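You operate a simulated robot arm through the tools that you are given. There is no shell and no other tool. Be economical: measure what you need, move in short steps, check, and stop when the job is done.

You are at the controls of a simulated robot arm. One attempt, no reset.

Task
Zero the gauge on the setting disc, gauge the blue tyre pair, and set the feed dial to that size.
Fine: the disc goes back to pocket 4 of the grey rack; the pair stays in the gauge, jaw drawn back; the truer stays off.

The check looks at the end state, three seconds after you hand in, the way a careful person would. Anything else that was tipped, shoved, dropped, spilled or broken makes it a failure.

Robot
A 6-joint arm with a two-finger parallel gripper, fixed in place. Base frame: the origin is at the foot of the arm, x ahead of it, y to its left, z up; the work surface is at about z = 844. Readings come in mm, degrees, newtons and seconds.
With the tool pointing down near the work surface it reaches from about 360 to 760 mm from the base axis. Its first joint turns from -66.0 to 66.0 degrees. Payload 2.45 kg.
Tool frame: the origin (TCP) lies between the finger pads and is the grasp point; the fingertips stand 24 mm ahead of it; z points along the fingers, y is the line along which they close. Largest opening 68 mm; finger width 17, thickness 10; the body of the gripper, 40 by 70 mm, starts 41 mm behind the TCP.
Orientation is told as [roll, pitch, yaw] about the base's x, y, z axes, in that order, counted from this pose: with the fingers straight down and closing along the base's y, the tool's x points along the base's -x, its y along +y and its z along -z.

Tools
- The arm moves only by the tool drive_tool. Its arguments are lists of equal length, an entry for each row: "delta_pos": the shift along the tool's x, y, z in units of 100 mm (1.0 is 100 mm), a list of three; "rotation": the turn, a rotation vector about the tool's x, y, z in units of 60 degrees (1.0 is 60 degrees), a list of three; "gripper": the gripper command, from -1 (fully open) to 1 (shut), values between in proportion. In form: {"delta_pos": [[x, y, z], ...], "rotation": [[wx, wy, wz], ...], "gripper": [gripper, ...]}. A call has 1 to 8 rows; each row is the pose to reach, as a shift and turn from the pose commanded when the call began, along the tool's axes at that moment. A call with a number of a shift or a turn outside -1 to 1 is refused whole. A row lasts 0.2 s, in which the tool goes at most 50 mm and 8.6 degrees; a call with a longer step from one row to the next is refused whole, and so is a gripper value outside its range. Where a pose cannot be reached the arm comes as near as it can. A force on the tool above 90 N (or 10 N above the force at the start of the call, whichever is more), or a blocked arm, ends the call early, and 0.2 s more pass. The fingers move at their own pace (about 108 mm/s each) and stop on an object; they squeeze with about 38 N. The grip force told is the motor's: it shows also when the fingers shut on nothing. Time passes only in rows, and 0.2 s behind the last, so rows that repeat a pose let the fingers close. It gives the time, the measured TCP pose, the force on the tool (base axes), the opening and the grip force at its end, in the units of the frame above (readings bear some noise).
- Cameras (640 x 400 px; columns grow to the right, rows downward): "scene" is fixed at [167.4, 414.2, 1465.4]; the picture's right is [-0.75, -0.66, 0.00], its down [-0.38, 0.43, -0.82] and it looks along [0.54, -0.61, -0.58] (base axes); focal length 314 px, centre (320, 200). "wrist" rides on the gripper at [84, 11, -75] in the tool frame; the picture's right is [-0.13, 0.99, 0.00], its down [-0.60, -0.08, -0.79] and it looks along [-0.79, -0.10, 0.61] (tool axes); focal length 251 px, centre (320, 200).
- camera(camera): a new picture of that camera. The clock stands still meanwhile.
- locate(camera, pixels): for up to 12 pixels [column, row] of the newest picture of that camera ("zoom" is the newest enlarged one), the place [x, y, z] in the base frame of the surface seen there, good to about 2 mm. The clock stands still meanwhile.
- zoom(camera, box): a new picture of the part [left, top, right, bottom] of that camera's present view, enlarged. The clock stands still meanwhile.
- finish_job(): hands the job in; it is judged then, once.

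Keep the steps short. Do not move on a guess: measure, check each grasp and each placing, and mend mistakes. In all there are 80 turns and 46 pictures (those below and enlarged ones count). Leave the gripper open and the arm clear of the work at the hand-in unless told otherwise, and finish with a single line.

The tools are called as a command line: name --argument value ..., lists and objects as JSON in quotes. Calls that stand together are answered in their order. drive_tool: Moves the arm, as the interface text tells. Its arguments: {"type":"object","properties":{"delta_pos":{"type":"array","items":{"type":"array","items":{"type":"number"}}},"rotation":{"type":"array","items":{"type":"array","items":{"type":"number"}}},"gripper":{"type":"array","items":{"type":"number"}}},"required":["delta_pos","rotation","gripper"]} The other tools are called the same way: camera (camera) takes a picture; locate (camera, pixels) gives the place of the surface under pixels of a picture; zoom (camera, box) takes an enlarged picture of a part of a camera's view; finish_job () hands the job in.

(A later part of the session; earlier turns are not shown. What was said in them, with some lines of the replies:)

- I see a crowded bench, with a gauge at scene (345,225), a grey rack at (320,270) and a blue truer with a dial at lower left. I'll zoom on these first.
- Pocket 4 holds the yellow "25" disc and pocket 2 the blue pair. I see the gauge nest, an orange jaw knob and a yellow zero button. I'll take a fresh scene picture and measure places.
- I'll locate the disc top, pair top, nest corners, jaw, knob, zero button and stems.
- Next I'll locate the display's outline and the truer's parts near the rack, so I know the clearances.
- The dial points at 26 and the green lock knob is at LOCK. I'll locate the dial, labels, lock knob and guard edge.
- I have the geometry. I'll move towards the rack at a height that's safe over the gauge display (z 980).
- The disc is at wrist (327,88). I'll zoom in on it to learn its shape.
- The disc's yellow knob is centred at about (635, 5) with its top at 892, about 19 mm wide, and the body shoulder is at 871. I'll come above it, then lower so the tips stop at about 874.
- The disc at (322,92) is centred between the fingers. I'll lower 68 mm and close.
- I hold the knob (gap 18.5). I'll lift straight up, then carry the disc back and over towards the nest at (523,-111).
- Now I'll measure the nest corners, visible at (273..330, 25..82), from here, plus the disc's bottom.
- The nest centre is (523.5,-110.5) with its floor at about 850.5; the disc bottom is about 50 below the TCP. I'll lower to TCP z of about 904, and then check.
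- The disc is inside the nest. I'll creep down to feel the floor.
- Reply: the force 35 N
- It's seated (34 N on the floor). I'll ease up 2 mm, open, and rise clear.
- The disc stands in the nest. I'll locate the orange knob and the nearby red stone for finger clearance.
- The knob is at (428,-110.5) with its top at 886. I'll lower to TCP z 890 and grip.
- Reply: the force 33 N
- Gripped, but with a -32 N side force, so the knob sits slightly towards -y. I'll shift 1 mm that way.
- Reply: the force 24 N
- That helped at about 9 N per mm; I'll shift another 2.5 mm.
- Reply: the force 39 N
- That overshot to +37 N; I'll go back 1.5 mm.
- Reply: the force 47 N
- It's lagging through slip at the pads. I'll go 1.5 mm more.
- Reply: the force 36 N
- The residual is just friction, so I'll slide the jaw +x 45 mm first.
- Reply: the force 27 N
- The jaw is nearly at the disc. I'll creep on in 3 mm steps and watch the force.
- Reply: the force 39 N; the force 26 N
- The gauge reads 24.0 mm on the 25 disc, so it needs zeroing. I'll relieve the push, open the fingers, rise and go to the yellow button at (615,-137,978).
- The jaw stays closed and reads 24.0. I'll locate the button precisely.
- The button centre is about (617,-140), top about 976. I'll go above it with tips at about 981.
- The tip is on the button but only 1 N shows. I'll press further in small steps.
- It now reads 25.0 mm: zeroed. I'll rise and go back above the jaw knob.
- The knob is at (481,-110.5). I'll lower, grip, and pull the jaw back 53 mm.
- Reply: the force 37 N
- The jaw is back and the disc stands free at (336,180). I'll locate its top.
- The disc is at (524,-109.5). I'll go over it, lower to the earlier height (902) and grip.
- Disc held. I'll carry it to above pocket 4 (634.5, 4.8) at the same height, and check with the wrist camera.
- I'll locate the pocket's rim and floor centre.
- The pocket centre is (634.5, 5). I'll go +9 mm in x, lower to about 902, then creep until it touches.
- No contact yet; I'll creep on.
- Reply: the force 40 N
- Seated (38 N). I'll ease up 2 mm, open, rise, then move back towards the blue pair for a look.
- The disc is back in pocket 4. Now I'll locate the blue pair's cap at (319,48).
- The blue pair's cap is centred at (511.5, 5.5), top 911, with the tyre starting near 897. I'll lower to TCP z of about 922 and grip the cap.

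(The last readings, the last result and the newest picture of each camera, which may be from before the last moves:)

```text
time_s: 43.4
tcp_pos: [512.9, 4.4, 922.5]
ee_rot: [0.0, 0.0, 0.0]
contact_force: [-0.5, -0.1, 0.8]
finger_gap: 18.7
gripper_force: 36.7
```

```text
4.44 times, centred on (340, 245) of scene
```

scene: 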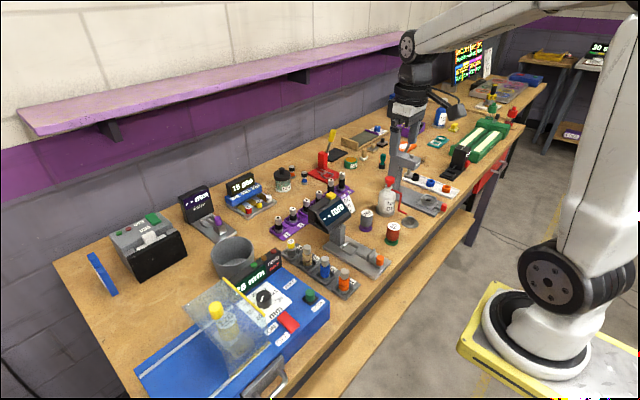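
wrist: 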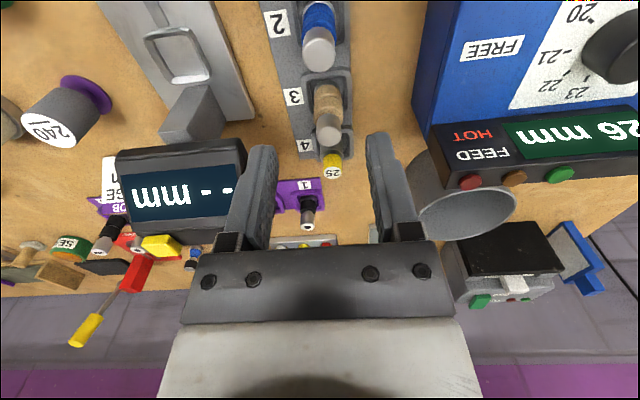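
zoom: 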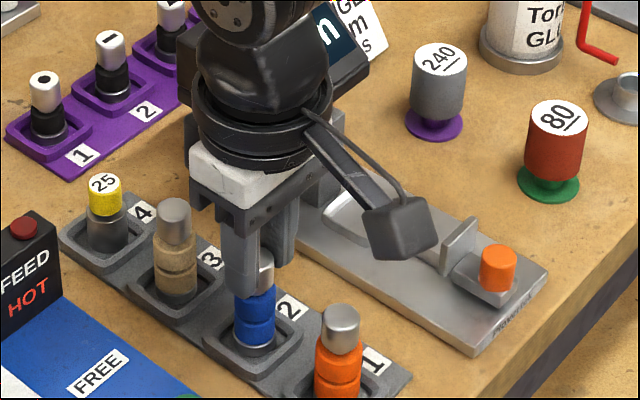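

I hold the cap (gap 18.7). I'll lift and carry it to above the nest.

drive_tool --delta_pos '[[0, 0, -0.25], [0, 0, -0.5], [0, 0, -0.75], [-0.06, -0.4, -0.75], [-0.12, -0.8, -0.75], [-0.12, -1.0, -0.75], [-0.12, -1.0, -0.75]]' --rotation '[[0, 0, 0], [0, 0, 0], [0, 0, 0], [0, 0, 0], [0, 0, 0], [0, 0, 0], [0, 0, 0]]' --gripper '[1, 1, 1, 1, 1, 1, 1]'

drive_tool --delta_pos '[[0, -0.155, 0], [0, -0.155, 0.3], [0, -0.155, 0.58], [0, -0.155, 0.66], [0, -0.155, 0.66]]' --rotation '[[0, 0, 0], [0, 0, 0], [0, 0, 0], [0, 0, 0], [0, 0, 0]]' --gripper '[1, 1, 1, 1, 1]'

zoom --camera "scene" --box '[310, 200, 400, 280]'

```text
time_s: 45.0
tcp_pos: [523.1, -95.8, 995.0]
ee_rot: [0.1, 0.0, 0.0]
contact_force: [0.3, -0.9, -1.4]
finger_gap: 18.6
gripper_force: 36.4
```

```text
time_s: 46.2
tcp_pos: [523.6, -110.6, 930.1]
ee_rot: [0.0, 0.0, -0.1]
contact_force: [1.9, 0.2, -0.4]
finger_gap: 18.7
gripper_force: 36.9
```

```text
5.00 times, centred on (355, 240) of scene
```

zoom: 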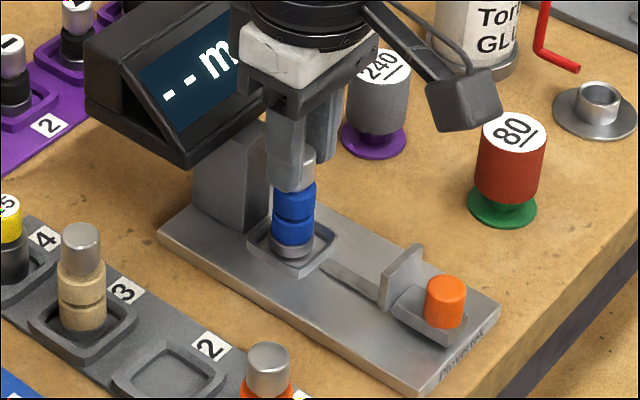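

The pair is in the nest. I'll creep down to the floor.

drive_tool --delta_pos '[[0, 0, 0.01], [0, 0, 0.02], [0, 0, 0.03], [0, 0, 0.035]]' --rotation '[[0, 0, 0], [0, 0, 0], [0, 0, 0], [0, 0, 0]]' --gripper '[1, 1, 1, 1]'

```text
time_s: 47.2
tcp_pos: [524.0, -110.9, 928.0]
ee_rot: [0.0, 0.0, 0.0]
contact_force: [-3.9, -1.6, 11.9]
finger_gap: 18.2
gripper_force: 36.4
```

Touched down (12 N). I'll ease, open, rise, then move above the jaw knob.

drive_tool --delta_pos '[[0, 0, -0.01], [0, 0, -0.01], [0, 0, -0.01], [0, 0, -0.3], [0, 0, -0.6], [0, 0, -0.6]]' --rotation '[[0, 0, 0], [0, 0, 0], [0, 0, 0], [0, 0, 0], [0, 0, 0], [0, 0, 0]]' --gripper '[1, -0.2, -0.2, -0.2, -0.2, -0.2]'

drive_tool --delta_pos '[[0.4, 0, 0], [0.8, 0, 0], [0.97, 0, 0], [0.97, 0, 0.4], [0.97, 0, 0.8], [0.97, 0, 0.8]]' --rotation '[[0, 0, 0], [0, 0, 0], [0, 0, 0], [0, 0, 0], [0, 0, 0], [0, 0, 0]]' --gripper '[-0.2, -0.2, -0.2, -0.2, -0.2, -0.2]'

zoom --camera "scene" --box '[310, 200, 400, 280]'

```text
time_s: 48.6
tcp_pos: [522.5, -112.4, 986.2]
ee_rot: [0.0, 0.0, 0.0]
contact_force: [-0.1, 0.2, 0.4]
finger_gap: 40.5
gripper_force: 0.1
```

```text
time_s: 50.0
tcp_pos: [425.4, -108.0, 906.9]
ee_rot: [0.0, -0.1, 0.0]
contact_force: [-0.1, -0.4, 0.0]
finger_gap: 40.8
gripper_force: 0.0
```

```text
5.00 times, centred on (355, 240) of scene
```

zoom: 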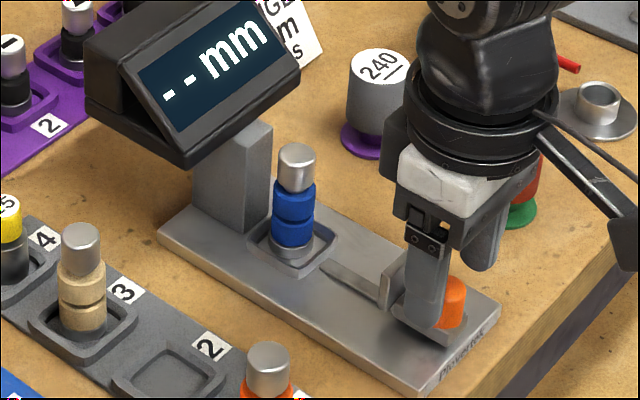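

The pair stands upright in the nest. I'll lower 18 mm, grip the knob, and slide 45 mm.

drive_tool --delta_pos '[[0, -0.005, 0.1], [0, -0.005, 0.18], [0, -0.005, 0.18], [0, -0.005, 0.18], [0, -0.005, 0.18]]' --rotation '[[0, 0, 0], [0, 0, 0], [0, 0, 0], [0, 0, 0], [0, 0, 0]]' --gripper '[-0.2, -0.2, 1, 1, 1]'

drive_tool --delta_pos '[[-0.1, 0, 0], [-0.2, 0, 0], [-0.3, 0, 0], [-0.4, 0, 0], [-0.47, 0, 0], [-0.5, 0, 0]]' --rotation '[[0, 0, 0], [0, 0, 0], [0, 0, 0], [0, 0, 0], [0, 0, 0], [0, 0, 0]]' --gripper '[1, 1, 1, 1, 1, 1]'

drive_tool --delta_pos '[[-0.02, 0, 0], [-0.04, 0, 0], [-0.06, 0, 0], [-0.08, 0, 0], [-0.1, 0, 0]]' --rotation '[[0, 0, 0], [0, 0, 0], [0, 0, 0], [0, 0, 0], [0, 0, 0]]' --gripper '[1, 1, 1, 1, 1]'

zoom --camera "scene" --box '[310, 200, 400, 280]'

```text
time_s: 51.2
tcp_pos: [426.5, -109.6, 890.4]
ee_rot: [0.0, 0.0, 0.0]
contact_force: [1.1, 13.9, 3.7]
finger_gap: 18.7
gripper_force: 36.9
```

```text
time_s: 52.6
tcp_pos: [476.9, -110.3, 889.8]
ee_rot: [0.0, 0.0, 0.0]
contact_force: [-0.3, 24.2, 8.5]
finger_gap: 18.7
gripper_force: 36.4
```

```text
time_s: 53.8
tcp_pos: [483.3, -110.2, 889.6]
ee_rot: [0.1, 0.6, 0.0]
contact_force: [-28.2, 14.8, 29.1]
finger_gap: 18.6
gripper_force: 36.5
```

```text
5.00 times, centred on (355, 240) of scene
```

zoom: 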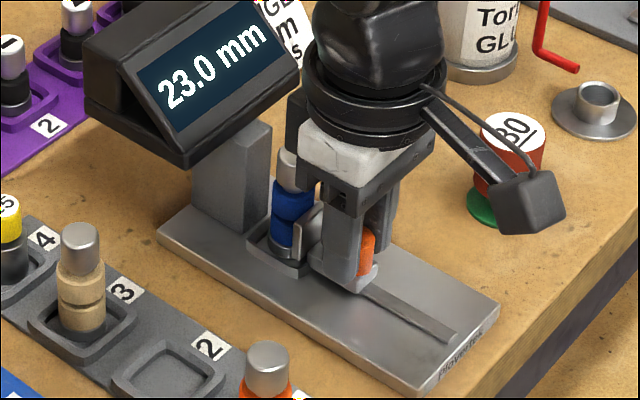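

It reads 23.0 mm at -28 N, the same push as with the disc. Now I'll draw the jaw back.

drive_tool --delta_pos '[[0.1, 0, 0], [0.2, 0, 0], [0.3, 0, 0], [0.4, 0, 0], [0.5, 0, 0], [0.6, 0, 0], [0.61, 0, 0]]' --rotation '[[0, 0, 0], [0, 0, 0], [0, 0, 0], [0, 0, 0], [0, 0, 0], [0, 0, 0], [0, 0, 0]]' --gripper '[1, 1, 1, 1, 1, 1, 1]'

drive_tool --delta_pos '[[0, 0, 0], [0, 0, 0], [0, 0, -0.4], [0, 0, -0.8], [0, 0, -1], [0, 0, -1]]' --rotation '[[0, 0, 0], [0, 0, 0], [0, 0, 0], [0, 0, 0], [0, 0, 0], [0, 0, 0]]' --gripper '[-0.2, -0.2, -0.2, -0.2, -0.2, -0.2]'

drive_tool --delta_pos '[[0, 0.4, -0.4], [0, 0.8, -0.6], [0, 1.0, -0.6], [0, 1.0, -0.6]]' --rotation '[[0, 0, 0], [0, 0, 0], [0, 0, 0], [0, 0, 0]]' --gripper '[-0.2, -0.2, -0.2, -0.2]'

zoom --camera "scene" --box '[230, 190, 400, 340]'

```text
time_s: 55.4
tcp_pos: [426.9, -110.6, 890.1]
ee_rot: [-0.2, -0.3, 0.1]
contact_force: [12.4, 42.1, 31.3]
finger_gap: 18.7
gripper_force: 36.3
```

```text
time_s: 56.8
tcp_pos: [426.1, -110.1, 988.6]
ee_rot: [0.0, 0.0, 0.0]
contact_force: [0.0, -0.9, -0.2]
finger_gap: 40.8
gripper_force: 0.0
```

```text
refused: row 1 steps farther than a row can; nothing moved
```

```text
2.67 times, centred on (315, 265) of scene
```

zoom: 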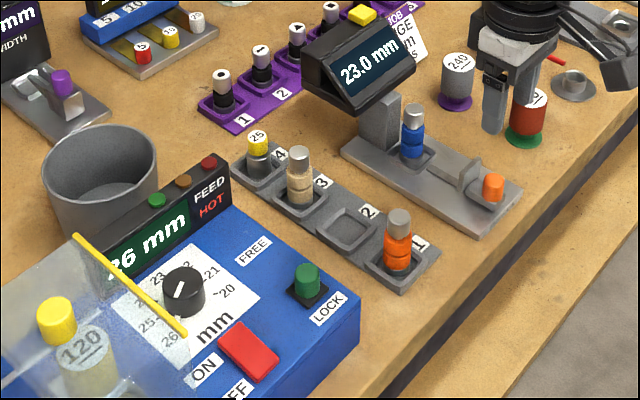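

The jaw is back, the pair is upright in the nest, and 23.0 is held. One move was refused as too long, so I'll go on in shorter steps towards the lock and dial.

drive_tool --delta_pos '[[0, 0.2, -0.4], [0, 0.6, -0.5], [0.1, 1.0, -0.5], [0.1, 1.0, -0.5]]' --rotation '[[0, 0, 0], [0, 0, 0], [0, 0, 0], [0, 0, 0]]' --gripper '[-0.2, -0.2, -0.2, -0.2]'

drive_tool --delta_pos '[[0, 0.4, 0], [0, 0.8, 0], [0, 1.0, 0], [0, 1.0, 0]]' --rotation '[[0, 0, 0], [0, 0, 0], [0, 0, 0], [0, 0, 0]]' --gripper '[-0.2, -0.2, -0.2, -0.2]'

camera --camera "wrist"

```text
time_s: 57.8
tcp_pos: [416.9, -11.3, 1038.4]
ee_rot: [0.1, 0.0, 0.1]
contact_force: [-1.0, 0.4, 0.4]
finger_gap: 40.9
gripper_force: 0.0
```

```text
time_s: 58.8
tcp_pos: [417.5, 90.2, 1040.4]
ee_rot: [0.0, 0.0, 0.0]
contact_force: [-0.1, -0.9, 0.5]
finger_gap: 40.7
gripper_force: 0.2
```

```text
13 pictures are left
```

wrist: 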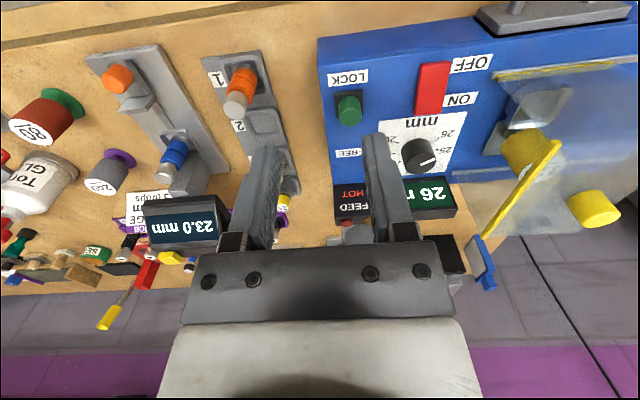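

I'll zoom on the lock and dial area.

zoom --camera "wrist" --box '[315, 55, 485, 185]'

locate --camera "wrist" --pixels '[[348, 110], [348, 116], [347, 148], [418, 154], [424, 160], [432, 160], [410, 150], [432, 90], [345, 125], [348, 95]]'

```text
3.08 times, centred on (400, 120) of wrist
```

zoom: 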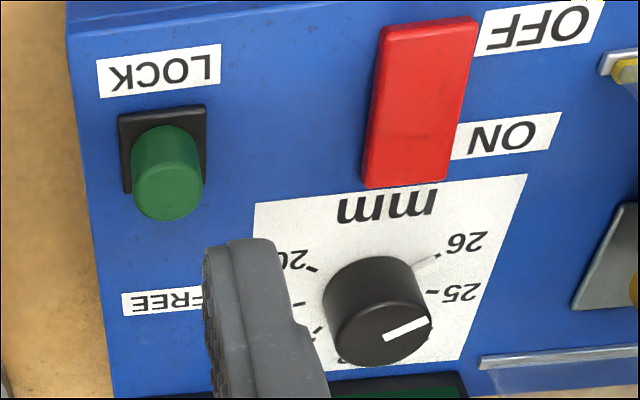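

```text
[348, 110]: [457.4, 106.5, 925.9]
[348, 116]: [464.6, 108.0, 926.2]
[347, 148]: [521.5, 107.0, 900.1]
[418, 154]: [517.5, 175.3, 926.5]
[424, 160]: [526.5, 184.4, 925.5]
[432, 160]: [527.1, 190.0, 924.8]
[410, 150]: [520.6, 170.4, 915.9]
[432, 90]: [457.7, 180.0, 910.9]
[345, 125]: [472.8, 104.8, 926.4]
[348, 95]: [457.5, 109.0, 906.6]
```

The green lock knob (465,108.5, top 927) sits near LOCK with FREE 56 mm further at +x: a slide. I'll come above it and lower to TCP z of about 937.

drive_tool --delta_pos '[[-0.3, 0.15, 0], [-0.47, 0.183, 0.2], [-0.47, 0.183, 0.6], [-0.47, 0.183, 0.8], [-0.47, 0.183, 0.8]]' --rotation '[[0, 0, 0], [0, 0, 0], [0, 0, 0], [0, 0, 0], [0, 0, 0]]' --gripper '[-0.2, -0.2, -0.2, -0.2, -0.2]'

drive_tool --delta_pos '[[0, 0, 0.1], [0, 0, 0.23], [0, 0, 0.23], [0, 0, 0.23], [0, 0, 0.23]]' --rotation '[[0, 0, 0], [0, 0, 0], [0, 0, 0], [0, 0, 0], [0, 0, 0]]' --gripper '[-0.2, -0.2, 1, 1, 1]'

```text
time_s: 60.0
tcp_pos: [462.5, 106.4, 960.3]
ee_rot: [0.0, -0.1, 0.0]
contact_force: [0.4, 1.3, 0.4]
finger_gap: 40.7
gripper_force: 0.0
```

```text
time_s: 61.2
tcp_pos: [464.4, 109.9, 936.9]
ee_rot: [0.0, -0.3, 0.1]
contact_force: [-0.8, 44.7, -10.8]
finger_gap: 18.5
gripper_force: 36.4
```

I've gripped the knob (18.5) with +45 N side load, so the knob sits slightly further +y. I'll shift +1.2 mm and try a gentle +x slide.

drive_tool --delta_pos '[[0, 0.012, 0], [-0.02, 0.012, 0], [-0.04, 0.012, 0], [-0.06, 0.012, 0]]' --rotation '[[0, 0, 0], [0, 0, 0], [0, 0, 0], [0, 0, 0]]' --gripper '[1, 1, 1, 1]'

zoom --camera "scene" --box '[230, 240, 350, 340]'

```text
time_s: 62.2
tcp_pos: [469.8, 109.4, 936.6]
ee_rot: [0.1, -0.1, 0.1]
contact_force: [-1.0, 32.6, 4.3]
finger_gap: 18.7
gripper_force: 36.2
```

```text
4.00 times, centred on (290, 290) of scene
```

zoom: 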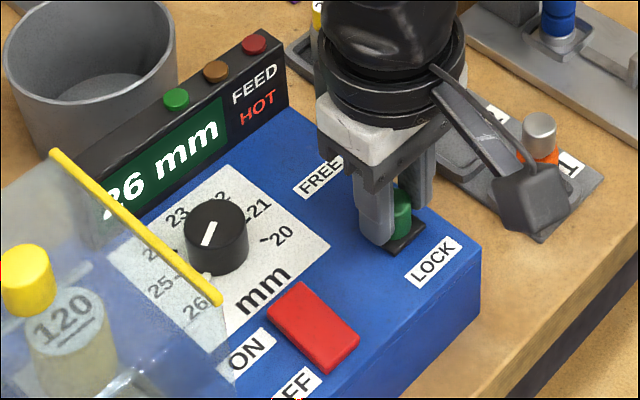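

It slides freely with the tool. I'll continue +x in small steps, watching the force.

drive_tool --delta_pos '[[-0.06, 0, 0], [-0.12, 0, 0], [-0.16, 0, 0], [-0.2, 0, 0], [-0.24, 0, 0]]' --rotation '[[0, 0, 0], [0, 0, 0], [0, 0, 0], [0, 0, 0], [0, 0, 0]]' --gripper '[1, 1, 1, 1, 1]'

```text
time_s: 63.4
tcp_pos: [494.2, 110.0, 936.8]
ee_rot: [0.0, -0.2, 0.2]
contact_force: [0.0, 29.9, 22.5]
finger_gap: 18.8
gripper_force: 36.7
```

drive_tool --delta_pos '[[-0.03, 0, 0], [-0.06, 0, 0], [-0.09, 0, 0], [-0.12, 0, 0], [-0.15, 0, 0]]' --rotation '[[0, 0, 0], [0, 0, 0], [0, 0, 0], [0, 0, 0], [0, 0, 0]]' --gripper '[1, 1, 1, 1, 1]'

zoom --camera "scene" --box '[230, 240, 350, 340]'

```text
time_s: 64.6
tcp_pos: [505.9, 109.2, 935.3]
ee_rot: [-0.1, 0.4, 0.1]
contact_force: [-18.5, 31.0, 21.7]
finger_gap: 18.9
gripper_force: 36.3
```

```text
4.00 times, centred on (290, 290) of scene
```

zoom: 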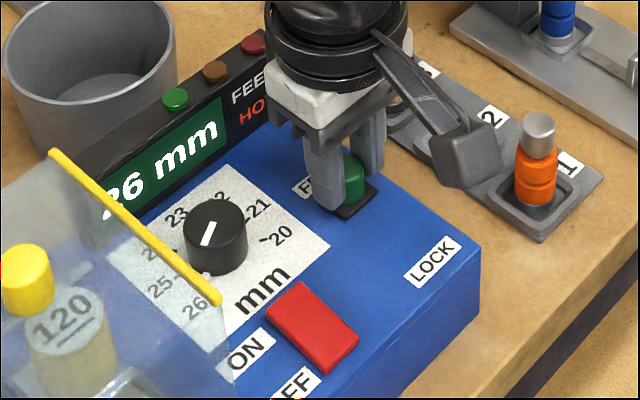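

The slide hit its stop near FREE (505). I'll release, rise, and look at the dial from behind.

drive_tool --delta_pos '[[0.03, 0, 0], [0.03, 0, 0], [0.03, 0, 0], [0.03, 0, -0.4], [0.03, 0, -0.7], [0.03, 0.4, -0.7], [0.03, 0.71, -0.7], [0.03, 0.71, -0.7]]' --rotation '[[0, 0, 0], [0, 0, 0], [0, 0, 0], [0, 0, 0], [0, 0, 0], [0, 0, 0], [0, 0, 0], [0, 0, 0]]' --gripper '[1, -0.3, -0.3, -0.3, -0.3, -0.3, -0.3, -0.3]'

zoom --camera "wrist" --box '[210, 0, 430, 140]'

```text
time_s: 66.4
tcp_pos: [506.8, 179.7, 1008.1]
ee_rot: [0.0, 0.0, 0.1]
contact_force: [0.0, -0.1, -0.7]
finger_gap: 44.2
gripper_force: 0.0
```

```text
2.86 times, centred on (320, 70) of wrist
```

zoom: 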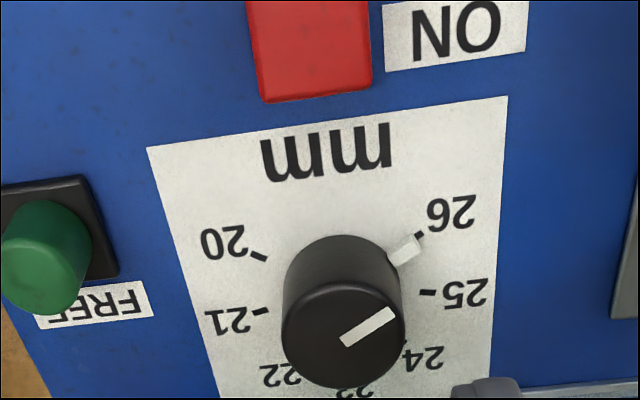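

I'll locate the dial's top face edges, pointer flag and ticks.

locate --camera "zoom" --pixels '[[287, 330], [400, 330], [343, 296], [343, 384], [343, 338], [257, 256], [420, 236], [428, 292], [260, 310], [402, 250], [315, 300], [372, 300]]'

```text
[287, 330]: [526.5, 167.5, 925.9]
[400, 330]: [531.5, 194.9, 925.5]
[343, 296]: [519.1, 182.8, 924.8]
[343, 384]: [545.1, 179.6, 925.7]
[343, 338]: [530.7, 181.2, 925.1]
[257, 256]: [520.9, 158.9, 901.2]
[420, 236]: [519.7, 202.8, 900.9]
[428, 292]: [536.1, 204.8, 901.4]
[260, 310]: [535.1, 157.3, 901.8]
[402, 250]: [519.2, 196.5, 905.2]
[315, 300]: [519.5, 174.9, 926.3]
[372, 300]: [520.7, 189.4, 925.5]
```

The dial centre is (532,181), top 926, 28 mm wide; ticks are 40° apart, with 26 at +119° and 23 at 0° (towards +x), so it needs 120° clockwise. I'll turn the tool 60° counter-clockwise above the dial first.

drive_tool --delta_pos '[[-0.06, 0.012, 0], [-0.12, 0.012, 0], [-0.18, 0.012, 0], [-0.25, 0.012, 0], [-0.25, 0.012, 0], [-0.25, 0.012, 0], [-0.25, 0.012, 0], [-0.25, 0.012, 0]]' --rotation '[[0, 0, -0.125], [0, 0, -0.25], [0, 0, -0.375], [0, 0, -0.5], [0, 0, -0.625], [0, 0, -0.75], [0, 0, -0.875], [0, 0, -1.0]]' --gripper '[-0.3, -0.3, -0.3, -0.3, -0.3, -0.3, -0.3, -0.3]'

drive_tool --delta_pos '[[0, 0, 0.2], [0, 0, 0.4], [0, 0, 0.5], [0, 0, 0.5]]' --rotation '[[0, 0, 0], [0, 0, 0], [0, 0, 0], [0, 0, 0]]' --gripper '[-0.3, -0.3, -0.3, -0.3]'

```text
time_s: 68.2
tcp_pos: [530.2, 180.7, 1007.1]
ee_rot: [0.0, 0.1, 60.1]
contact_force: [0.5, -0.5, 0.4]
finger_gap: 44.2
gripper_force: 0.2
```

```text
time_s: 69.2
tcp_pos: [529.1, 180.5, 955.8]
ee_rot: [0.0, -0.1, 59.9]
contact_force: [1.0, 0.3, 0.3]
finger_gap: 44.3
gripper_force: 0.1
```

I'm 2 mm short in x; I'll correct that, lower to 933 and grip the dial.

drive_tool --delta_pos '[[-0.01, -0.017, 0], [-0.01, -0.017, 0.12], [-0.01, -0.017, 0.225], [-0.01, -0.017, 0.225], [-0.01, -0.017, 0.225], [-0.01, -0.017, 0.225]]' --rotation '[[0, 0, 0], [0, 0, 0], [0, 0, 0], [0, 0, 0], [0, 0, 0], [0, 0, 0]]' --gripper '[-0.3, -0.3, -0.3, 1, 1, 1]'

```text
time_s: 70.6
tcp_pos: [531.7, 181.0, 934.5]
ee_rot: [0.1, -0.1, 60.1]
contact_force: [8.4, -8.6, 0.6]
finger_gap: 31.8
gripper_force: 44.7
```

Gripped (gap 31.8) with little side force. I'll turn 60° clockwise.

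drive_tool --delta_pos '[[0, 0, 0], [0, 0, 0], [0, 0, 0], [0, 0, 0], [0, 0, 0], [0, 0, 0], [0, 0, 0], [0, 0, 0]]' --rotation '[[0, 0, 0.125], [0, 0, 0.25], [0, 0, 0.375], [0, 0, 0.5], [0, 0, 0.625], [0, 0, 0.75], [0, 0, 0.875], [0, 0, 1.0]]' --gripper '[1, 1, 1, 1, 1, 1, 1, 1]'

zoom --camera "scene" --box '[210, 230, 330, 330]'

```text
time_s: 72.4
tcp_pos: [532.6, 180.9, 933.7]
ee_rot: [-0.1, -0.1, -0.2]
contact_force: [7.5, 4.3, -3.0]
finger_gap: 31.4
gripper_force: 44.9
```

```text
4.00 times, centred on (270, 280) of scene
```

zoom: 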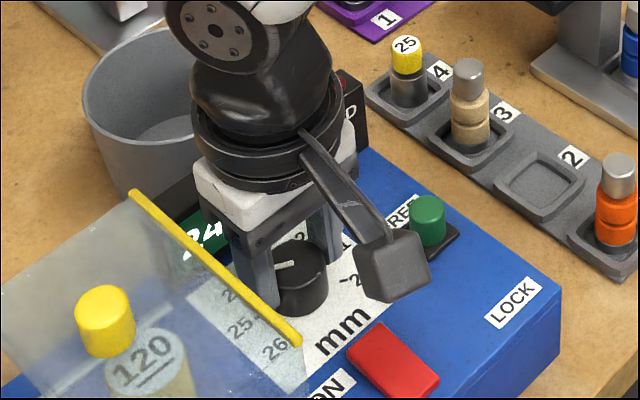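

The display shows 24. I'll open in place (the fingers clear the dial), swing back 60° counter-clockwise and re-grip.

drive_tool --delta_pos '[[0, 0, 0], [0, 0, 0], [0, 0, 0]]' --rotation '[[0, 0, 0], [0, 0, 0], [0, 0, 0]]' --gripper '[-0.5, -0.5, -0.5]'

drive_tool --delta_pos '[[0, 0, 0], [0, 0, 0], [0, 0, 0], [0, 0, 0], [0, 0, 0], [0, 0, 0], [0, 0, 0], [0, 0, 0]]' --rotation '[[0, 0, -0.125], [0, 0, -0.25], [0, 0, -0.375], [0, 0, -0.5], [0, 0, -0.625], [0, 0, -0.75], [0, 0, -0.875], [0, 0, -1.0]]' --gripper '[-0.5, -0.5, -0.5, -0.5, -0.5, -0.5, -0.5, -0.5]'

drive_tool --delta_pos '[[0, 0, 0], [0, 0, 0], [0, 0, 0]]' --rotation '[[0, 0, 0], [0, 0, 0], [0, 0, 0]]' --gripper '[1, 1, 1]'

drive_tool --delta_pos '[[0, 0, 0], [0, 0, 0], [0, 0, 0], [0, 0, 0], [0, 0, 0], [0, 0, 0], [0, 0, 0], [0, 0, 0]]' --rotation '[[0, 0, 0.125], [0, 0, 0.25], [0, 0, 0.375], [0, 0, 0.5], [0, 0, 0.625], [0, 0, 0.75], [0, 0, 0.875], [0, 0, 1.0]]' --gripper '[1, 1, 1, 1, 1, 1, 1, 1]'

zoom --camera "scene" --box '[210, 230, 330, 330]'

```text
time_s: 73.2
tcp_pos: [532.2, 181.9, 934.2]
ee_rot: [0.1, 0.0, 0.0]
contact_force: [-0.5, -0.1, -0.2]
finger_gap: 50.9
gripper_force: 0.1
```

```text
time_s: 75.0
tcp_pos: [531.4, 180.8, 933.1]
ee_rot: [0.1, 0.0, 60.2]
contact_force: [0.9, 0.1, 0.5]
finger_gap: 51.2
gripper_force: 0.1
```

```text
time_s: 75.8
tcp_pos: [532.4, 180.9, 932.7]
ee_rot: [0.0, 0.0, 60.0]
contact_force: [-7.8, 5.5, 2.0]
finger_gap: 31.6
gripper_force: 44.6
```

```text
time_s: 77.6
tcp_pos: [532.6, 179.9, 934.4]
ee_rot: [0.0, 0.0, -0.2]
contact_force: [-13.5, 13.9, -0.2]
finger_gap: 31.6
gripper_force: 44.7
```

```text
4.00 times, centred on (270, 280) of scene
```

zoom: 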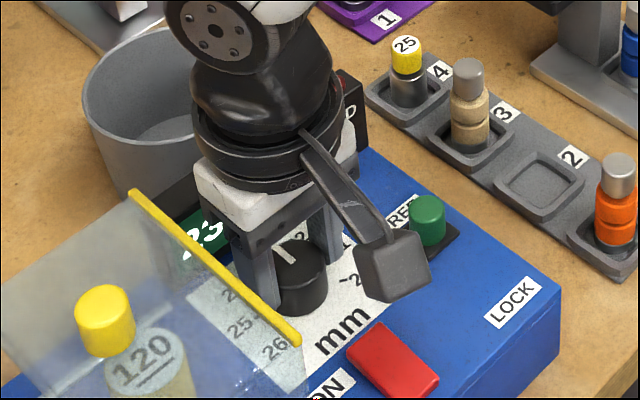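

It shows 23. I'll open, rise, and check the pointer.

drive_tool --delta_pos '[[0, 0, 0], [0, 0, 0], [0, 0, -0.3], [0, 0, -0.7], [0.25, 0, -0.7], [0.25, 0, -0.7]]' --rotation '[[0, 0, 0], [0, 0, 0], [0, 0, 0], [0, 0, 0], [0, 0, 0], [0, 0, 0]]' --gripper '[-0.5, -0.5, -0.5, -0.5, -0.5, -0.5]'

zoom --camera "wrist" --box '[200, 0, 460, 170]'

locate --camera "zoom" --pixels '[[40, 240], [60, 230], [20, 230], [40, 215], [40, 255]]'

```text
time_s: 79.0
tcp_pos: [506.2, 180.1, 1003.8]
ee_rot: [0.0, 0.1, 0.1]
contact_force: [0.5, 0.7, -0.1]
finger_gap: 51.0
gripper_force: 0.0
```

```text
2.35 times, centred on (330, 85) of wrist
```

zoom: 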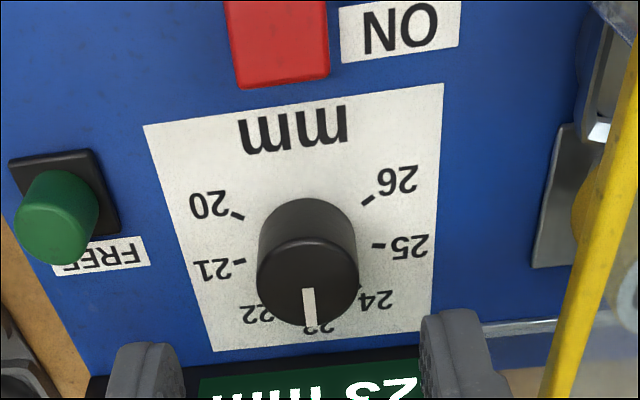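

```text
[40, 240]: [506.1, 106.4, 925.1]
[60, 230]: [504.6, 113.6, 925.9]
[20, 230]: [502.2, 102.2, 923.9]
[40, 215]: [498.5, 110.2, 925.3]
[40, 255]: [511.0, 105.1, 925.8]
```

The pointer is on 23 and the display reads 23 mm. The lock was on at the start, so I'll slide the green knob (505,109) back to LOCK to hold the setting.

drive_tool --delta_pos '[[0, -0.35, 0], [0, -0.7, 0], [0.01, -0.7, 0.3], [0.01, -0.7, 0.6], [0.01, -0.7, 0.68], [0.01, -0.7, 0.68], [0.01, -0.7, 0.68], [0.01, -0.7, 0.68]]' --rotation '[[0, 0, 0], [0, 0, 0], [0, 0, 0], [0, 0, 0], [0, 0, 0], [0, 0, 0], [0, 0, 0], [0, 0, 0]]' --gripper '[-0.2, -0.2, -0.2, -0.2, -0.2, 1, 1, 1]'

drive_tool --delta_pos '[[0.08, 0, 0], [0.16, 0, 0], [0.24, 0, 0], [0.32, 0, 0], [0.38, 0, 0], [0.41, 0, 0], [0.44, 0, 0]]' --rotation '[[0, 0, 0], [0, 0, 0], [0, 0, 0], [0, 0, 0], [0, 0, 0], [0, 0, 0], [0, 0, 0]]' --gripper '[1, 1, 1, 1, 1, 1, 1]'

```text
time_s: 80.8
tcp_pos: [505.1, 110.3, 934.5]
ee_rot: [-0.1, 0.1, 0.0]
contact_force: [0.1, -30.1, 1.9]
finger_gap: 18.7
gripper_force: 36.4
```

```text
time_s: 82.4
tcp_pos: [462.8, 110.3, 935.7]
ee_rot: [0.1, -0.3, 0.1]
contact_force: [16.5, -26.2, -23.4]
finger_gap: 18.8
gripper_force: 37.1
```

It's at the stop (+16 N, x=463, where it began). I'll release, rise and move clear.

drive_tool --delta_pos '[[-0.02, 0, 0], [-0.02, 0, 0], [-0.02, 0, 0], [-0.02, 0, -0.4], [-0.02, 0, -0.8], [-0.02, 0, -1.0], [-0.02, 0, -1.0]]' --rotation '[[0, 0, 0], [0, 0, 0], [0, 0, 0], [0, 0, 0], [0, 0, 0], [0, 0, 0], [0, 0, 0]]' --gripper '[1, -0.3, -0.3, -0.3, -0.3, -0.3, -0.3]'

drive_tool --delta_pos '[[0, -0.2, -0.4], [0, -0.5, -0.8], [0, -0.8, -1.0], [0, -0.8, -1.0]]' --rotation '[[0, 0, 0], [0, 0, 0], [0, 0, 0], [0, 0, 0]]' --gripper '[-1, -1, -1, -1]'

drive_tool --delta_pos '[[0, -0.4, -0.1], [0, -0.8, -0.2], [0, -1.0, -0.3], [0, -1.0, -0.3]]' --rotation '[[0, 0, 0], [0, 0, 0], [0, 0, 0], [0, 0, 0]]' --gripper '[-1, -1, -1, -1]'

camera --camera "scene"

zoom --camera "scene" --box '[210, 190, 400, 340]'

```text
time_s: 84.0
tcp_pos: [462.6, 111.0, 1034.4]
ee_rot: [-0.1, -0.1, 0.0]
contact_force: [-0.2, 0.5, 0.0]
finger_gap: 44.2
gripper_force: 0.1
```

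```text
time_s: 85.0
tcp_pos: [462.1, 30.8, 1133.5]
ee_rot: [-0.1, -0.1, 0.0]
contact_force: [-0.1, 0.2, 0.4]
finger_gap: 67.8
gripper_force: 0.2
```

```text
time_s: 86.0
tcp_pos: [463.9, -70.0, 1165.1]
ee_rot: [0.0, 0.1, -0.1]
contact_force: [-0.1, -0.5, -0.6]
finger_gap: 68.0
gripper_force: 0.1
```

```text
5 pictures are left
```

scene: 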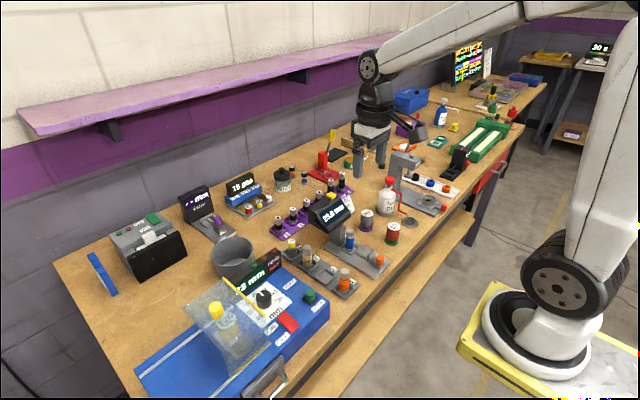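

```text
2.67 times, centred on (305, 265) of scene
```

zoom: 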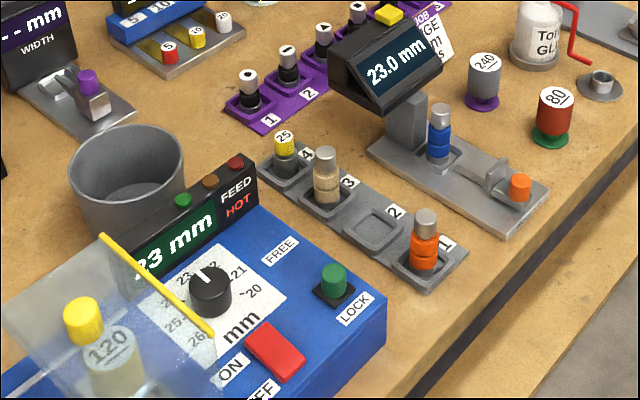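

All is in order: disc in pocket 4, pair upright in the nest, jaw back, gauge and dial both at 23, lock on, truer off, arm clear. I'll hand in.

finish_job

```text
The job is handed in.
```

The gauge was zeroed to 25.0 on the setting disc, the blue pair measured 23.0 mm, and the feed dial is set to 23 and locked again; the disc is back in pocket 4, the pair is in the gauge with the jaw drawn back, and the truer is off.
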